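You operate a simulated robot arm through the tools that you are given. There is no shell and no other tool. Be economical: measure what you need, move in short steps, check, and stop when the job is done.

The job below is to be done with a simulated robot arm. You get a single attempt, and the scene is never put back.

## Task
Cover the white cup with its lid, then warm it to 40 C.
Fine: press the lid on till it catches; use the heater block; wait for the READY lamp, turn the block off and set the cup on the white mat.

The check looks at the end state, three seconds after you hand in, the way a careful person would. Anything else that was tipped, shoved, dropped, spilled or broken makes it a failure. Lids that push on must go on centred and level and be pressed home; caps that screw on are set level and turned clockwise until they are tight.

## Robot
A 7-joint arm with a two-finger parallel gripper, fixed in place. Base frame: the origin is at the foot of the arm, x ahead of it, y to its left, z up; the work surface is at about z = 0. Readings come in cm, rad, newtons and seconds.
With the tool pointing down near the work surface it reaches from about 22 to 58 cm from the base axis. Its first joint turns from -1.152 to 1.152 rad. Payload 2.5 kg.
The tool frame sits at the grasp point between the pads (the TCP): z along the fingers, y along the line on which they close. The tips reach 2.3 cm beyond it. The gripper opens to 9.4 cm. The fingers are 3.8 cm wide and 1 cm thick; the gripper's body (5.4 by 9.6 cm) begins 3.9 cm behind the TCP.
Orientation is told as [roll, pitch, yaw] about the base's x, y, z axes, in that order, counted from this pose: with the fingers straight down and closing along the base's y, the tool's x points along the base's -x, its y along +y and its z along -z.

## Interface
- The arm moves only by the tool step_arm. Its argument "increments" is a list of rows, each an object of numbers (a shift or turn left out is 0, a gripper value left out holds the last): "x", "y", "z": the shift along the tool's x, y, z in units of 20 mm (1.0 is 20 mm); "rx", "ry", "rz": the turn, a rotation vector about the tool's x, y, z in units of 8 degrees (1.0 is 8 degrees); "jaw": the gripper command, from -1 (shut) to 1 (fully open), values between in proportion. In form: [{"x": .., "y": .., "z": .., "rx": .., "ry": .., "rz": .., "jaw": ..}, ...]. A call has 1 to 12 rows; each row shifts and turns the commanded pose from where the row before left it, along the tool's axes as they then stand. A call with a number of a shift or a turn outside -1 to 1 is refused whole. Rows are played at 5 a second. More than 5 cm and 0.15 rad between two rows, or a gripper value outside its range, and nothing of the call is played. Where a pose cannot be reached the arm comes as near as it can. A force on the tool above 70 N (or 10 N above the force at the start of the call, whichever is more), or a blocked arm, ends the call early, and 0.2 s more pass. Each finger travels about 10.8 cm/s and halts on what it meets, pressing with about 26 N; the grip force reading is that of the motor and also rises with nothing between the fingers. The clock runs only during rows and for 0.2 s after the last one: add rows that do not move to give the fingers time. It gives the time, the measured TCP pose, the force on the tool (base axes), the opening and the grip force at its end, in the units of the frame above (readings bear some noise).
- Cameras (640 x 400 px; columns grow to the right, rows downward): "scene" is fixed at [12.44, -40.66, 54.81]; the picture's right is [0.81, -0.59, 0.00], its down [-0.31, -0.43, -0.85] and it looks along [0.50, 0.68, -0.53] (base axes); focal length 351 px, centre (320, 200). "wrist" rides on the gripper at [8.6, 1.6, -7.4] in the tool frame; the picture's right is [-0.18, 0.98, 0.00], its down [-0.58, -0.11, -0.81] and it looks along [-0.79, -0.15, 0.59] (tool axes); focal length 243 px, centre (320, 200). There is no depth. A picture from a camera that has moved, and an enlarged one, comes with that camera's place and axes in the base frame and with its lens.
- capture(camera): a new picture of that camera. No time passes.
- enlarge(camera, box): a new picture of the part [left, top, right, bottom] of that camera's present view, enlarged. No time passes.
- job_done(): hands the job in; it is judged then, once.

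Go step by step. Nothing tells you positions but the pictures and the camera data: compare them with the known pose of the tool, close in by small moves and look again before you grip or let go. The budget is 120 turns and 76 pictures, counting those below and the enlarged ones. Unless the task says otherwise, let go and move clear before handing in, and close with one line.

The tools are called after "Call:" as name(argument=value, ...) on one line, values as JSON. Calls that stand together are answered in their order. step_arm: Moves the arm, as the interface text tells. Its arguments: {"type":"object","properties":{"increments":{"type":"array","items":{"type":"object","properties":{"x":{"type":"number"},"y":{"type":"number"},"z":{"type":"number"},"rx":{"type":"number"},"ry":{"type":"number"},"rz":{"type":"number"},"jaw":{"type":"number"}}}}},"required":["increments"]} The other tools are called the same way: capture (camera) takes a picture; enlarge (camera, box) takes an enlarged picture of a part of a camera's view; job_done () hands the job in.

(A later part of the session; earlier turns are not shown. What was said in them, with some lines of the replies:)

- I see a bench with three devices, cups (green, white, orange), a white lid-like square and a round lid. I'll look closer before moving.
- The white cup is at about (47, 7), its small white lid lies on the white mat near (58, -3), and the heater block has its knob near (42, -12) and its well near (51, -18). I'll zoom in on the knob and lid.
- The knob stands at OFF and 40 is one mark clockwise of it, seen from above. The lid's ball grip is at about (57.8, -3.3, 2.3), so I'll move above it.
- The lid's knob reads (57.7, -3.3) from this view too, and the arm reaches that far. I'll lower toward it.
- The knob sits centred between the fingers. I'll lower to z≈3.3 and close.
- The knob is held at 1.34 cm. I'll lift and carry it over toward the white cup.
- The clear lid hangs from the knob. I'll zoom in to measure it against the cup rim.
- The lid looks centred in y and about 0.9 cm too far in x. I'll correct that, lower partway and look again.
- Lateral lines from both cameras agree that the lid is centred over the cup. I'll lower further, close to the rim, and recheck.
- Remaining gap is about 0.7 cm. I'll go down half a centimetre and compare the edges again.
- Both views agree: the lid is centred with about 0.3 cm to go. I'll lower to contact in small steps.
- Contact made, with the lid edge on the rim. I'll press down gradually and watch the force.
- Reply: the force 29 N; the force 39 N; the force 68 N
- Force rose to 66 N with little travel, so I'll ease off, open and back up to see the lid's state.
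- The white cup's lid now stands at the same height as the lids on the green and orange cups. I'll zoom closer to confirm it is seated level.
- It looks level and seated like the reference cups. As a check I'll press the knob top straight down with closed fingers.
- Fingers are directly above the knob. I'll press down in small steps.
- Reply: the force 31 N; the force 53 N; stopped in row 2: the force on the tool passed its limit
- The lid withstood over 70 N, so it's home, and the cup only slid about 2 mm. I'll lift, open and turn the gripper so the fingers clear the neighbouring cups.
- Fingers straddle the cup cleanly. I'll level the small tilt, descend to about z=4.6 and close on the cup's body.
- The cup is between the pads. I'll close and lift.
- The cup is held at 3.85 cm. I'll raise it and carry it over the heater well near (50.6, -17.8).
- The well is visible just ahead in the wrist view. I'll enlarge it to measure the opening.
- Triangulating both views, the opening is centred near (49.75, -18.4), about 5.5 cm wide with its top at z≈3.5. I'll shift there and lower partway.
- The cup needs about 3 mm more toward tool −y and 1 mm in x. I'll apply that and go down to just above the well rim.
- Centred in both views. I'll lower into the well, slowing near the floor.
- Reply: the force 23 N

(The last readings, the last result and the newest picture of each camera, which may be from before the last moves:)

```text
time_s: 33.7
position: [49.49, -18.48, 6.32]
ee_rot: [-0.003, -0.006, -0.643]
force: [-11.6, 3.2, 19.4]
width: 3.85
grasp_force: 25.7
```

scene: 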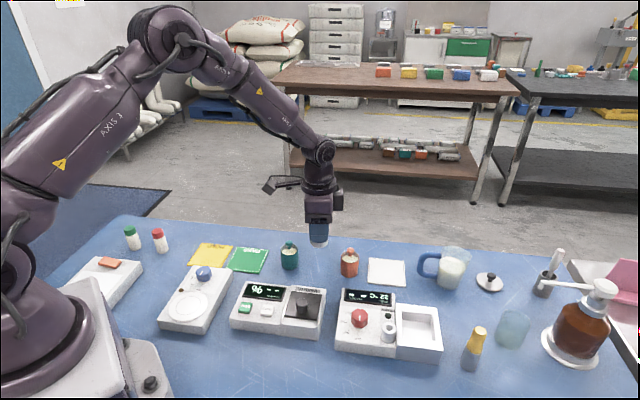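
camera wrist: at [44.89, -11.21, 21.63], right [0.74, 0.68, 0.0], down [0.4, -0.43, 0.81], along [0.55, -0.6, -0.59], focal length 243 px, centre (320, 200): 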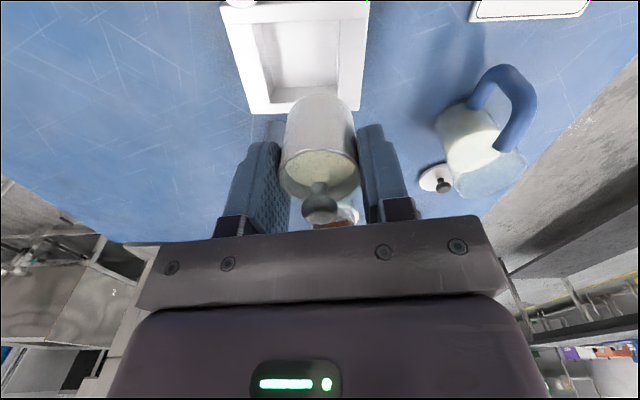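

Something is in contact at TCP z≈6.3. I'll look before releasing.

Call:
enlarge(camera="scene", box=[385, 280, 445, 350])

Call:
enlarge(camera="wrist", box=[220, 60, 420, 190])

```text
5.71 times, centred on (415, 315) of scene
camera zoom: at [12.43, -40.65, 54.82], right [0.81, -0.59, 0.0], down [-0.31, -0.43, -0.85], along [0.5, 0.68, -0.53], focal length 2007 px, centre (-223, -457)
```

zoom: 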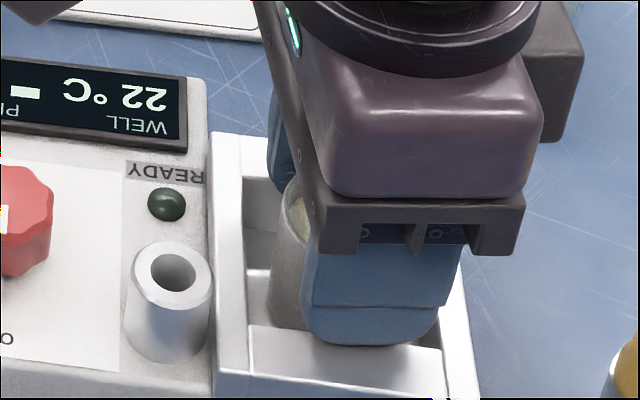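

```text
3.08 times, centred on (320, 125) of wrist
camera zoom: at [43.56, -12.02, 13.64], right [0.74, 0.68, 0.0], down [0.4, -0.43, 0.81], along [0.55, -0.6, -0.59], focal length 746 px, centre (320, 431)
```

zoom: 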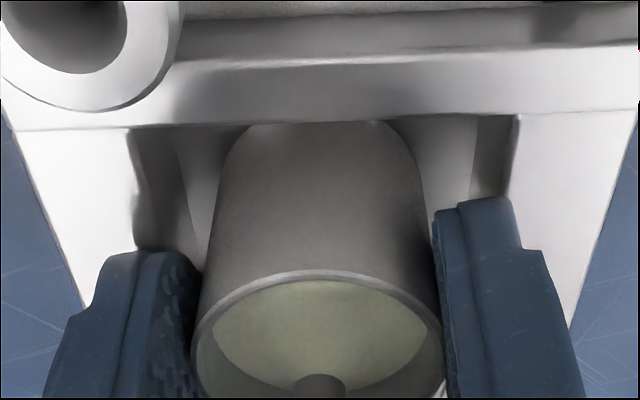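

The cup bottom is inside the well, resting on or just above the floor. I'll ease the load and open the fingers slightly.

Call:
step_arm(increments=[{"z": -0.07}, {"jaw": -0.06}, {}, {}])

Call:
enlarge(camera="wrist", box=[220, 60, 420, 190])

```text
time_s: 34.7
position: [49.5, -18.58, 6.33]
ee_rot: [-0.001, -0.006, -0.641]
force: [1.7, 3.0, 2.2]
width: 3.94
grasp_force: 0.1
```

```text
3.08 times, centred on (320, 125) of wrist
camera zoom: at [43.57, -11.99, 13.64], right [0.74, 0.68, 0.0], down [0.4, -0.43, 0.81], along [0.55, -0.6, -0.59], focal length 746 px, centre (320, 431)
```

zoom: 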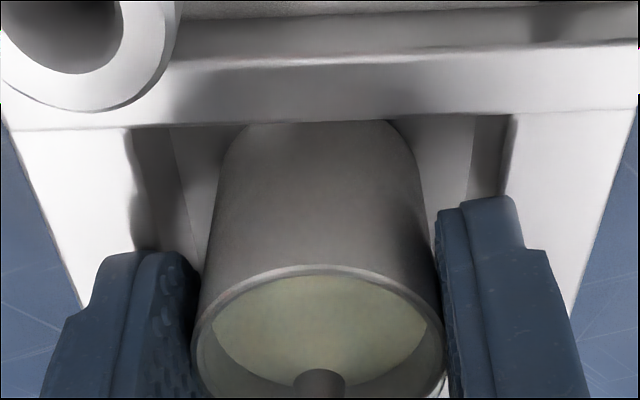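

Opening halted at 3.94 cm; the finger tips may be just inside the wall edges. I'll lift slowly and see whether they open.

Call:
step_arm(increments=[{"z": -0.1}, {"z": -0.1}, {}, {}])

Call:
enlarge(camera="wrist", box=[220, 60, 420, 190])

```text
time_s: 35.7
position: [49.61, -18.57, 6.78]
ee_rot: [-0.004, -0.007, -0.641]
force: [-0.2, -0.5, -0.2]
width: 4.41
grasp_force: 0.0
```

```text
3.08 times, centred on (320, 125) of wrist
camera zoom: at [43.53, -12.02, 14.05], right [0.74, 0.68, 0.0], down [0.4, -0.43, 0.81], along [0.55, -0.6, -0.59], focal length 746 px, centre (320, 431)
```

zoom: 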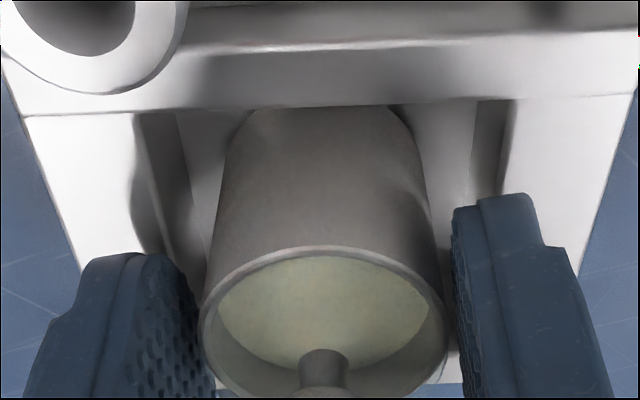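

The fingers opened and the cup stayed in the well. I'll raise clear and view the result.

Call:
step_arm(increments=[{"z": -0.4}, {"z": -0.8}, {"z": -1}, {"z": -1}, {"z": -0.5}, {"x": 0.8, "y": 0.2}, {"x": 0.9, "y": 0.2}, {"x": 0.9, "y": 0.2}, {"x": 0.9, "y": 0.2}, {}])

Call:
enlarge(camera="scene", box=[330, 270, 450, 365])

Call:
capture(camera="wrist")

```text
time_s: 37.9
position: [44.98, -13.08, 14.2]
ee_rot: [-0.003, -0.007, -0.643]
force: [0.8, 0.2, -0.4]
width: 4.43
grasp_force: 0.0
```

```text
4.21 times, centred on (390, 318) of scene
camera zoom: at [12.44, -40.66, 54.81], right [0.81, -0.59, 0.0], down [-0.31, -0.43, -0.85], along [0.5, 0.68, -0.53], focal length 1479 px, centre (25, -295)
```

zoom: 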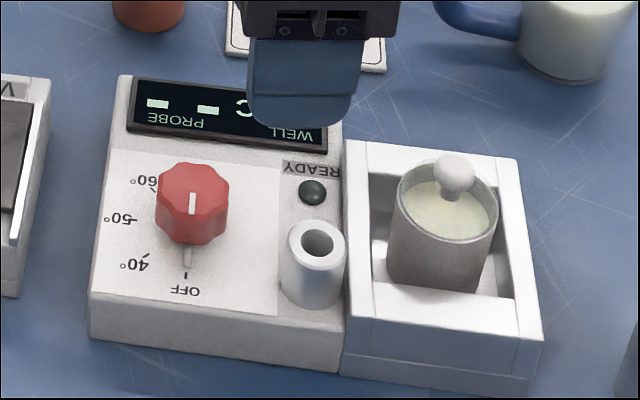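

```text
23 pictures are left
camera wrist: at [39.01, -6.54, 21.48], right [0.74, 0.68, 0.0], down [0.4, -0.43, 0.81], along [0.55, -0.6, -0.59], focal length 243 px, centre (320, 200)
```

wrist: 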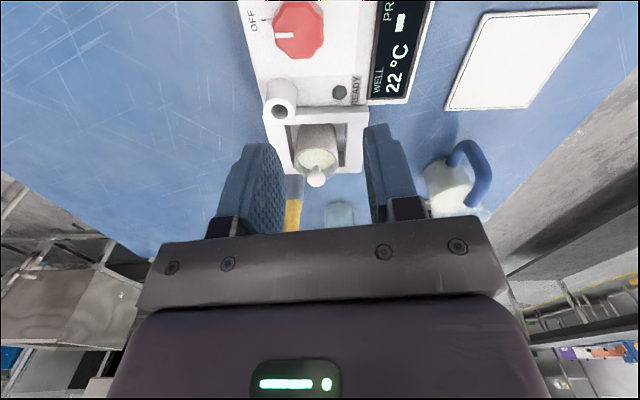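

I need to check whether the cup stands level in the well.

Call:
enlarge(camera="scene", box=[405, 298, 455, 348])

Call:
enlarge(camera="wrist", box=[250, 70, 390, 210])

```text
8.00 times, centred on (430, 323) of scene
camera zoom: at [12.44, -40.66, 54.81], right [0.81, -0.59, 0.0], down [-0.31, -0.43, -0.85], along [0.5, 0.68, -0.53], focal length 2809 px, centre (-560, -784)
```

zoom: 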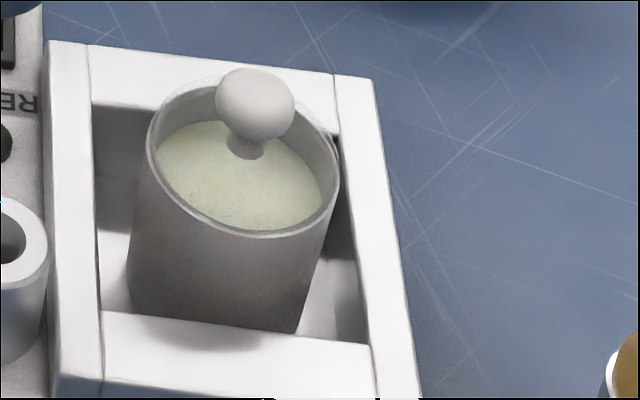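

```text
2.86 times, centred on (320, 140) of wrist
camera zoom: at [39.01, -6.54, 21.48], right [0.74, 0.68, 0.0], down [0.4, -0.43, 0.81], along [0.55, -0.6, -0.59], focal length 693 px, centre (320, 371)
```

zoom: 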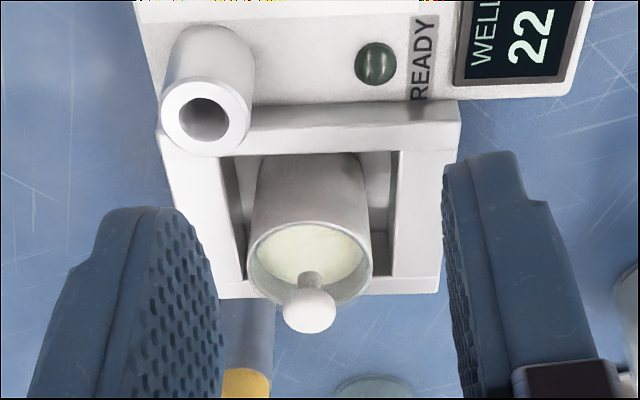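

The cup stands upright in the well. The knob's centre is about (41.8, -11.6) with its top at z≈5.3, and 40 is about 45° clockwise of OFF, so I'll move above the knob and align the fingers with the pointer line.

Call:
step_arm(increments=[{"x": 0.86, "y": -0.18, "jaw": 0.1}, {"x": 0.856, "y": -0.182}, {"rz": 0.83}, {"z": 0.8}, {"z": 0.8}, {"z": 0.7}, {}])

Call:
capture(camera="wrist")

Call:
enlarge(camera="scene", box=[330, 260, 410, 340])

```text
time_s: 39.5
position: [41.6, -11.44, 9.51]
ee_rot: [-0.001, -0.007, -0.758]
force: [0.4, -0.2, -0.2]
width: 5.19
grasp_force: 0.1
```

```text
20 pictures are left
camera wrist: at [36.45, -4.34, 16.77], right [0.81, 0.59, 0.0], down [0.34, -0.47, 0.81], along [0.48, -0.66, -0.59], focal length 243 px, centre (320, 200)
```

wrist: 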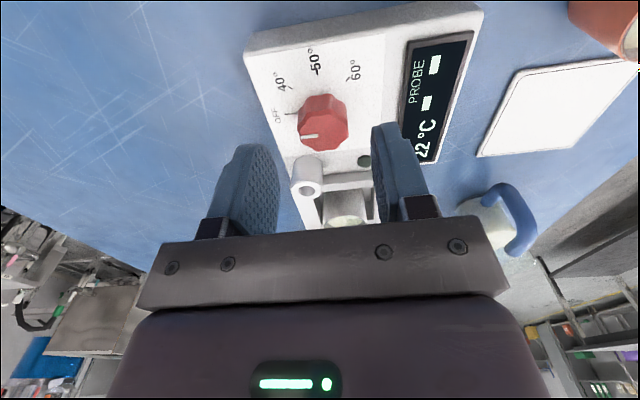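

```text
5.00 times, centred on (370, 300) of scene
camera zoom: at [12.44, -40.66, 54.81], right [0.81, -0.59, 0.0], down [-0.31, -0.43, -0.85], along [0.5, 0.68, -0.53], focal length 1756 px, centre (70, -300)
```

zoom: 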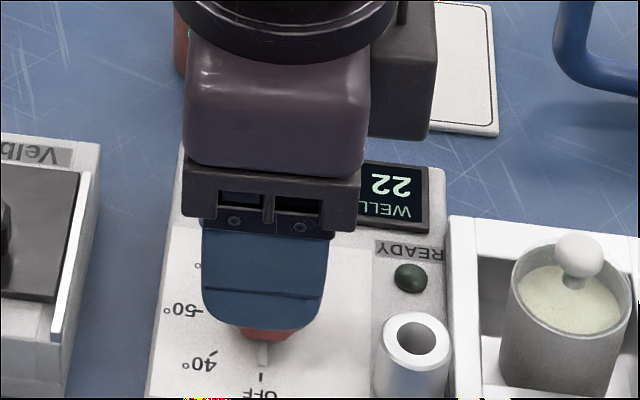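

The knob is centred between the fingers and its pointer lines up with the closing axis. I'll lower to z≈6.2 and close.

Call:
step_arm(increments=[{"z": 0.6}, {"z": 0.6}, {"z": 0.4}, {}, {"jaw": -1}, {}, {}, {}])

Call:
capture(camera="wrist")

```text
time_s: 41.3
position: [41.7, -11.55, 6.15]
ee_rot: [0.001, -0.007, -0.755]
force: [16.0, 7.7, -12.2]
width: 2.98
grasp_force: 45.0
```

```text
18 pictures are left
camera wrist: at [36.56, -4.32, 13.52], right [0.81, 0.59, 0.0], down [0.34, -0.47, 0.81], along [0.48, -0.65, -0.59], focal length 243 px, centre (320, 200)
```

wrist: 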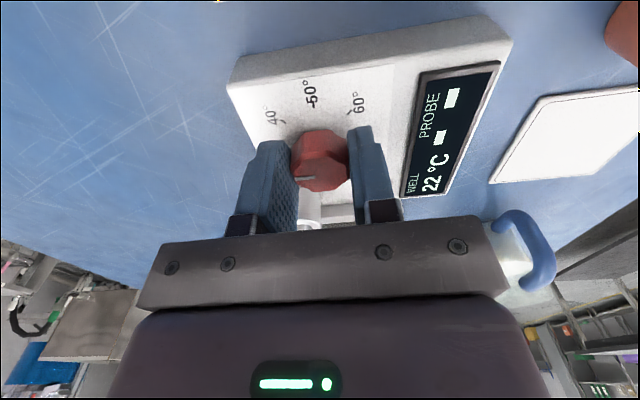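

Gripped at 2.98 cm with a slight side load, so I'll shift 1 mm to relieve it, then turn 45° clockwise.

Call:
step_arm(increments=[{"y": 0.06}, {"rz": 0.7}, {"rz": 0.7}, {"rz": 0.7}, {"rz": 0.7}, {"rz": 0.7}, {"rz": 0.7}, {"rz": 0.7}, {"rz": 0.75}, {}])

Call:
capture(camera="wrist")

```text
time_s: 43.5
position: [41.88, -11.32, 6.29]
ee_rot: [0.009, -0.006, -1.546]
force: [37.9, 5.0, -35.6]
width: 2.97
grasp_force: 45.0
```

```text
17 pictures are left
camera wrist: at [43.3, -2.65, 13.59], right [0.99, -0.16, 0.01], down [-0.1, -0.58, 0.81], along [-0.12, -0.8, -0.59], focal length 243 px, centre (320, 200)
```

wrist: 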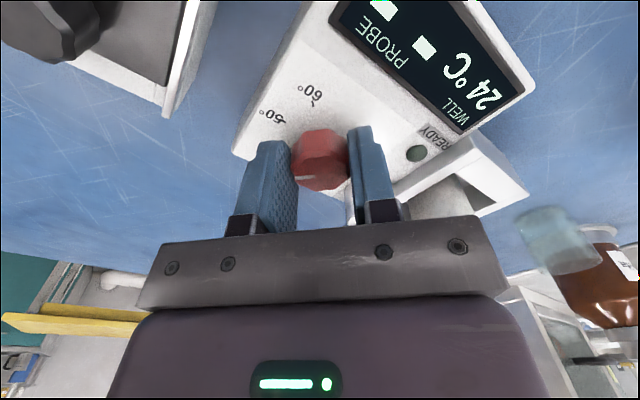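

The well reads 24 °C and is heating. I'll release, lift clear and check the pointer.

Call:
step_arm(increments=[{"jaw": 0.1}, {}, {"z": -0.6}, {"z": -0.9}, {"z": -1}, {"z": -1}, {"x": 0.9}, {"x": 0.9}, {"x": 0.9}, {}])

Call:
enlarge(camera="scene", box=[330, 270, 450, 360])

```text
time_s: 45.7
position: [41.59, -5.86, 13.2]
ee_rot: [0.005, -0.006, -1.547]
force: [-1.3, 0.1, -0.1]
width: 5.17
grasp_force: 0.1
```

```text
4.44 times, centred on (390, 315) of scene
camera zoom: at [12.44, -40.66, 54.81], right [0.81, -0.59, 0.0], down [-0.31, -0.43, -0.85], along [0.5, 0.68, -0.53], focal length 1561 px, centre (9, -311)
```

zoom: 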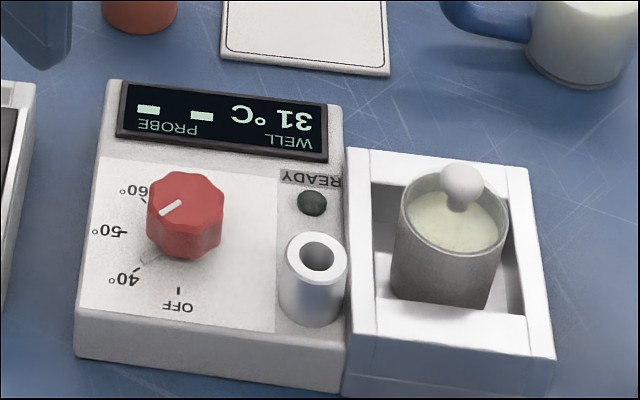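

The pointer is on 40 and the well is at 31 °C. I'll wait in place for the READY lamp.

Call:
step_arm(increments=[{}, {}, {}, {}, {}, {}, {}, {}, {}, {}, {}, {}])

Call:
step_arm(increments=[{}, {}, {}, {}, {}, {}, {}, {}, {}, {}, {}, {}])

Call:
step_arm(increments=[{}, {}, {}, {}, {}, {}, {}, {}, {}, {}, {}, {}])

Call:
enlarge(camera="scene", box=[330, 270, 450, 360])

```text
time_s: 48.3
position: [41.55, -6.18, 13.27]
ee_rot: [0.004, -0.007, -1.547]
force: [0.1, 0.6, 0.8]
width: 5.15
grasp_force: 0.1
```

```text
time_s: 50.9
position: [41.6, -5.98, 13.16]
ee_rot: [0.003, -0.007, -1.548]
force: [-1.2, -0.6, 0.0]
width: 5.18
grasp_force: 0.1
```

```text
time_s: 53.5
position: [41.6, -6.06, 13.26]
ee_rot: [0.004, -0.006, -1.547]
force: [0.5, -0.4, -0.4]
width: 5.16
grasp_force: 0.1
```

```text
4.44 times, centred on (390, 315) of scene
camera zoom: at [12.44, -40.66, 54.81], right [0.81, -0.59, 0.0], down [-0.31, -0.43, -0.85], along [0.5, 0.68, -0.53], focal length 1561 px, centre (9, -311)
```

zoom: 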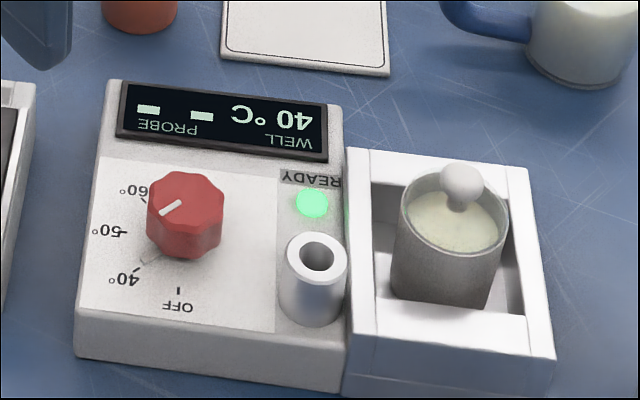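

READY is lit at 40 °C. I'll go back to the knob, grip it and turn it back to OFF.

Call:
step_arm(increments=[{"x": -0.9, "y": 0.13}, {"x": -0.9}, {"x": -0.87}, {"z": 0.9}, {"z": 0.9}, {"z": 0.9}, {"z": 0.8}, {}, {"jaw": -1}, {}, {}, {}])

```text
time_s: 56.1
position: [41.98, -11.43, 6.21]
ee_rot: [-0.001, -0.004, -1.545]
force: [-6.6, -0.9, -1.4]
width: 2.98
grasp_force: 44.8
```

Call:
step_arm(increments=[{"rz": -0.7}, {"rz": -0.7}, {"rz": -0.7}, {"rz": -0.7}, {"rz": -0.7}, {"rz": -0.7}, {"rz": -0.7}, {"rz": -0.8}, {}])

Call:
step_arm(increments=[{"jaw": 0.1}, {}, {"z": -0.6}, {"z": -0.9}, {"z": -1}, {"z": -1}, {"z": -1}, {"x": 0.9}, {"x": 0.9}, {"x": 0.9}, {}])

Call:
enlarge(camera="scene", box=[330, 270, 450, 360])

```text
time_s: 58.1
position: [41.87, -11.61, 6.25]
ee_rot: [-0.004, -0.006, -0.751]
force: [-16.7, -14.7, -5.4]
width: 2.97
grasp_force: 45.0
```

```text
time_s: 60.5
position: [37.95, -7.68, 15.33]
ee_rot: [-0.001, -0.006, -0.751]
force: [0.4, 0.6, -1.3]
width: 5.21
grasp_force: 0.0
```

```text
4.44 times, centred on (390, 315) of scene
camera zoom: at [12.44, -40.66, 54.81], right [0.81, -0.59, 0.0], down [-0.31, -0.43, -0.85], along [0.5, 0.68, -0.53], focal length 1561 px, centre (9, -311)
```

zoom: 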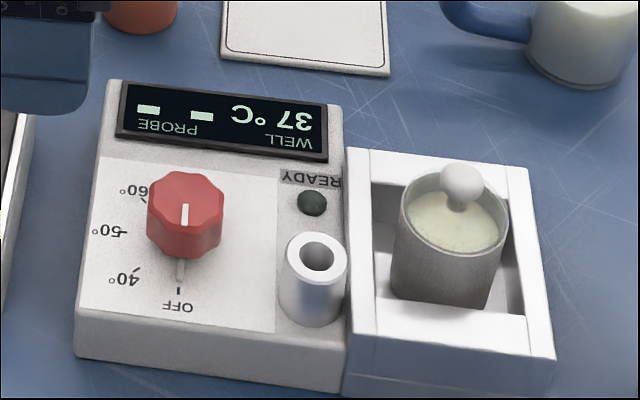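

The knob is at OFF and the lamp is out. I'll return above the cup.

Call:
step_arm(increments=[{"rz": -0.78}, {"x": -0.986, "y": -0.109}, {"x": -0.986, "y": -0.109}, {"x": -0.986, "y": -0.109}, {"x": -0.986, "y": -0.109}, {"x": -0.986, "y": -0.109}, {"x": -0.986, "y": -0.109}, {"x": -0.986, "y": -0.109}, {"x": -0.986, "y": -0.109}, {"z": 0.9}, {"z": 0.9}, {}])

Call:
capture(camera="wrist")

```text
time_s: 63.1
position: [49.6, -18.68, 11.75]
ee_rot: [-0.003, -0.007, -0.643]
force: [0.0, 0.0, -0.7]
width: 5.17
grasp_force: 0.0
```

```text
13 pictures are left
camera wrist: at [43.58, -12.07, 19.07], right [0.74, 0.68, 0.0], down [0.4, -0.43, 0.81], along [0.55, -0.6, -0.59], focal length 243 px, centre (320, 200)
```

wrist: 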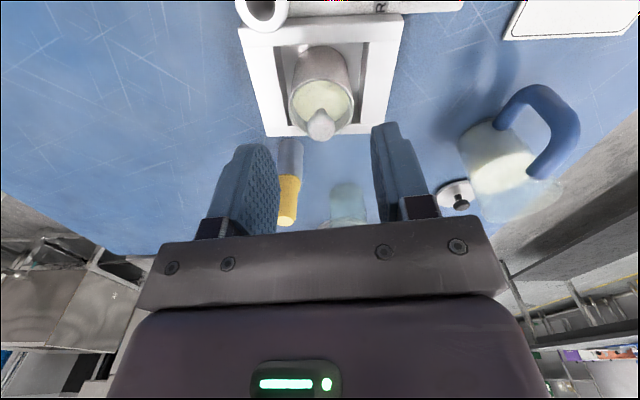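

The cup is centred between the open fingers. I'll descend to z≈6.7 and grip its upper body.

Call:
step_arm(increments=[{"z": 0.8, "y": 0.04}, {"z": 0.8}, {"z": 0.6}, {"z": 0.3}, {}, {"jaw": -1}, {}, {}, {}])

Call:
enlarge(camera="wrist", box=[220, 60, 420, 190])

```text
time_s: 65.1
position: [49.56, -18.48, 6.72]
ee_rot: [-0.003, -0.006, -0.643]
force: [-0.2, -1.0, -0.3]
width: 3.81
grasp_force: 26.6
```

```text
3.08 times, centred on (320, 125) of wrist
camera zoom: at [43.67, -11.98, 14.13], right [0.74, 0.68, 0.0], down [0.4, -0.43, 0.81], along [0.55, -0.6, -0.59], focal length 746 px, centre (320, 431)
```

zoom: 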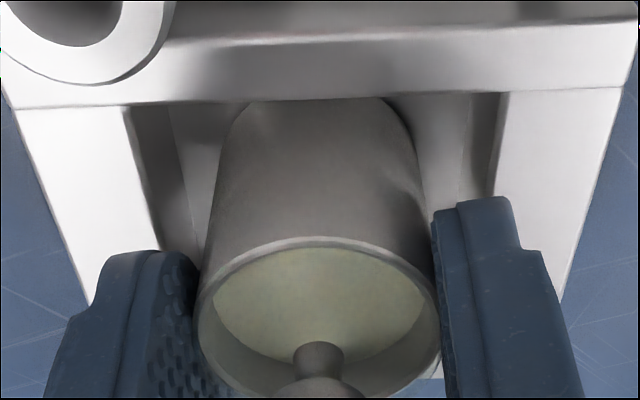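

Gripped at 3.81 cm. I'll lift straight out and carry the cup to the mat centre near (57.6, -3.35).

Call:
step_arm(increments=[{"z": -0.5}, {"z": -0.8}, {"z": -1}, {"z": -1}, {"z": -0.7}, {}])

Call:
step_arm(increments=[{"x": 0.147, "y": 0.938}, {"x": 0.147, "y": 0.938}, {"x": 0.147, "y": 0.938}, {"x": 0.147, "y": 0.938}, {"x": 0.147, "y": 0.938}, {"x": 0.147, "y": 0.938}, {"x": 0.147, "y": 0.938}, {"x": 0.147, "y": 0.938}, {"x": 0.147, "y": 0.938}, {}])

Call:
capture(camera="scene")

Call:
capture(camera="wrist")

```text
time_s: 66.5
position: [49.73, -18.42, 14.66]
ee_rot: [-0.004, -0.005, -0.642]
force: [0.7, -0.2, 0.1]
width: 3.83
grasp_force: 26.0
```

```text
time_s: 68.7
position: [57.64, -3.31, 14.64]
ee_rot: [-0.004, -0.005, -0.643]
force: [-0.6, 1.5, -0.6]
width: 3.8
grasp_force: 25.9
```

```text
11 pictures are left
```

scene: 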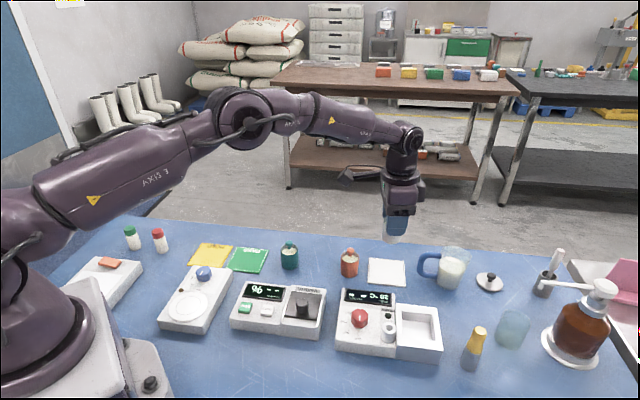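

```text
10 pictures are left
camera wrist: at [51.73, 3.27, 21.98], right [0.74, 0.68, 0.0], down [0.4, -0.43, 0.81], along [0.55, -0.6, -0.59], focal length 243 px, centre (320, 200)
```

wrist: 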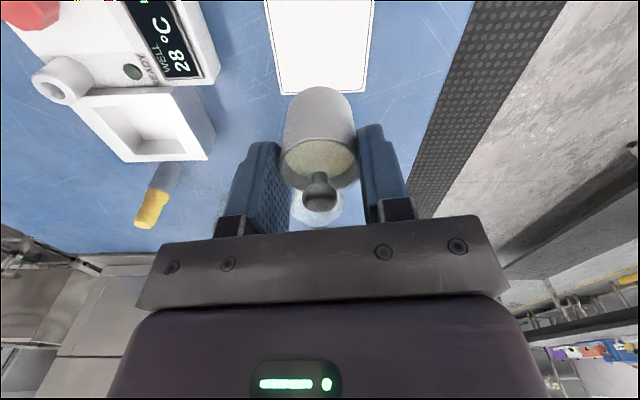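

The cup hangs over the mat. I'll lower most of the way and check the alignment.

Call:
step_arm(increments=[{"z": 0.9}, {"z": 0.9}, {"z": 0.9}, {"z": 0.9}, {}])

Call:
enlarge(camera="scene", box=[345, 230, 430, 295])

Call:
enlarge(camera="wrist", box=[200, 0, 440, 150])

```text
time_s: 69.9
position: [57.91, -3.44, 7.48]
ee_rot: [0.0, -0.005, -0.643]
force: [-0.1, 0.2, 0.2]
width: 3.8
grasp_force: 26.0
```

```text
6.15 times, centred on (388, 262) of scene
camera zoom: at [12.44, -40.66, 54.81], right [0.81, -0.59, 0.0], down [-0.31, -0.43, -0.85], along [0.5, 0.68, -0.53], focal length 2161 px, centre (-95, -185)
```

zoom: 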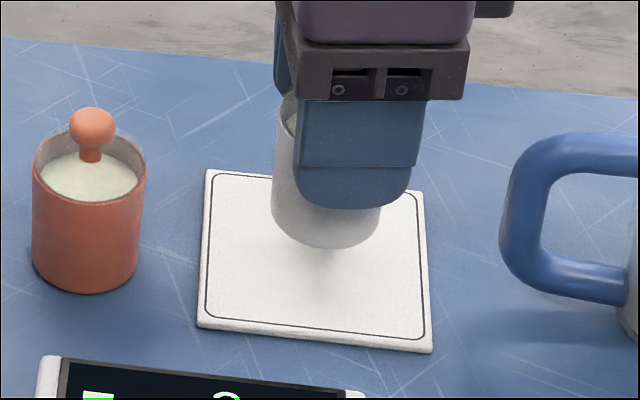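

```text
2.67 times, centred on (320, 75) of wrist
camera zoom: at [51.83, 3.15, 14.81], right [0.74, 0.68, 0.0], down [0.4, -0.43, 0.81], along [0.55, -0.6, -0.59], focal length 647 px, centre (320, 533)
```

zoom: 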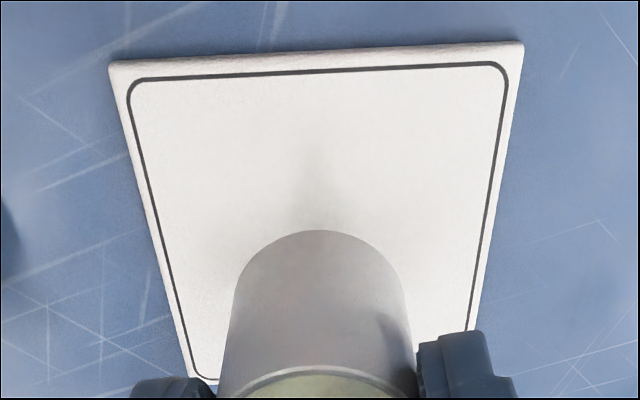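

Well aligned; I'll shift 3 mm toward tool +x and lower to contact.

Call:
step_arm(increments=[{"x": 0.15, "z": 0.4}, {"z": 0.4}, {"z": 0.1}, {}])

Call:
step_arm(increments=[{"z": 0.08}, {"z": 0.08}, {}])

```text
time_s: 70.9
position: [57.5, -3.33, 5.64]
ee_rot: [-0.003, -0.007, -0.641]
force: [-1.4, 0.3, -0.8]
width: 3.84
grasp_force: 26.1
```

```text
time_s: 71.7
position: [57.52, -3.32, 5.63]
ee_rot: [-0.003, -0.009, -0.642]
force: [-8.3, -0.5, 17.2]
width: 3.82
grasp_force: 26.5
```

The cup is in contact with the mat. I'll ease the load, open and retreat.

Call:
step_arm(increments=[{"z": -0.06}, {"jaw": 0.0}, {}, {}, {"z": -0.3}, {"z": -0.7}, {"z": -1}, {"z": -1}, {"z": -1}, {"x": 0.8}, {"x": 0.8}, {}])

Call:
capture(camera="scene")

Call:
enlarge(camera="scene", box=[345, 230, 430, 295])

```text
time_s: 74.3
position: [54.91, -1.1, 13.46]
ee_rot: [-0.004, -0.007, -0.642]
force: [0.4, -0.3, -0.5]
width: 4.69
grasp_force: 0.0
```

```text
7 pictures are left
```

scene: 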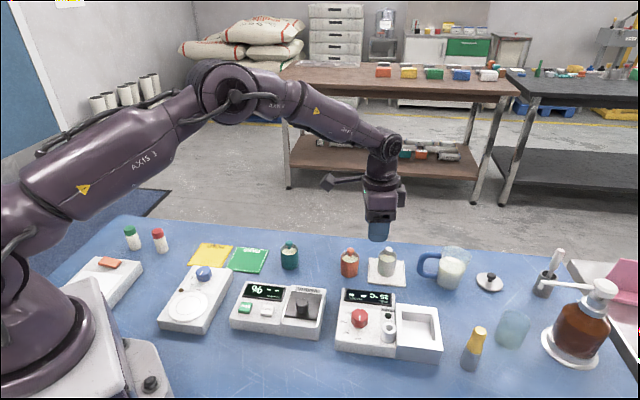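

```text
6.15 times, centred on (388, 262) of scene
camera zoom: at [12.44, -40.66, 54.81], right [0.81, -0.59, 0.0], down [-0.31, -0.43, -0.85], along [0.5, 0.68, -0.53], focal length 2161 px, centre (-95, -185)
```

zoom: 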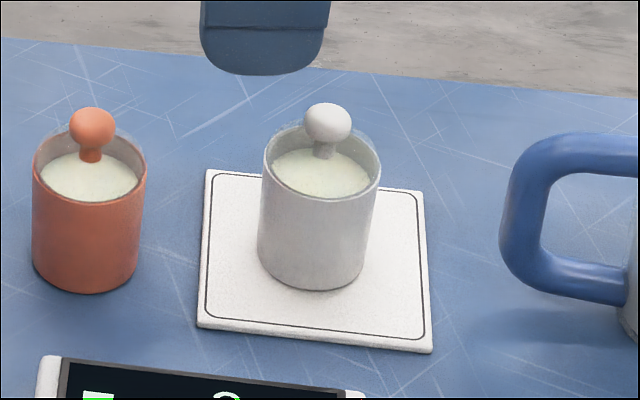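

The lidded cup stands upright in the middle of the white mat, the block is off, the arm is clear and the other items look undisturbed, so I'm handing in.

Call:
job_done()

```text
The job is handed in.
```

I pressed the lid onto the white cup, warmed it in the heater block at 40 °C until READY lit, turned the block off, and set the cup on the white mat.
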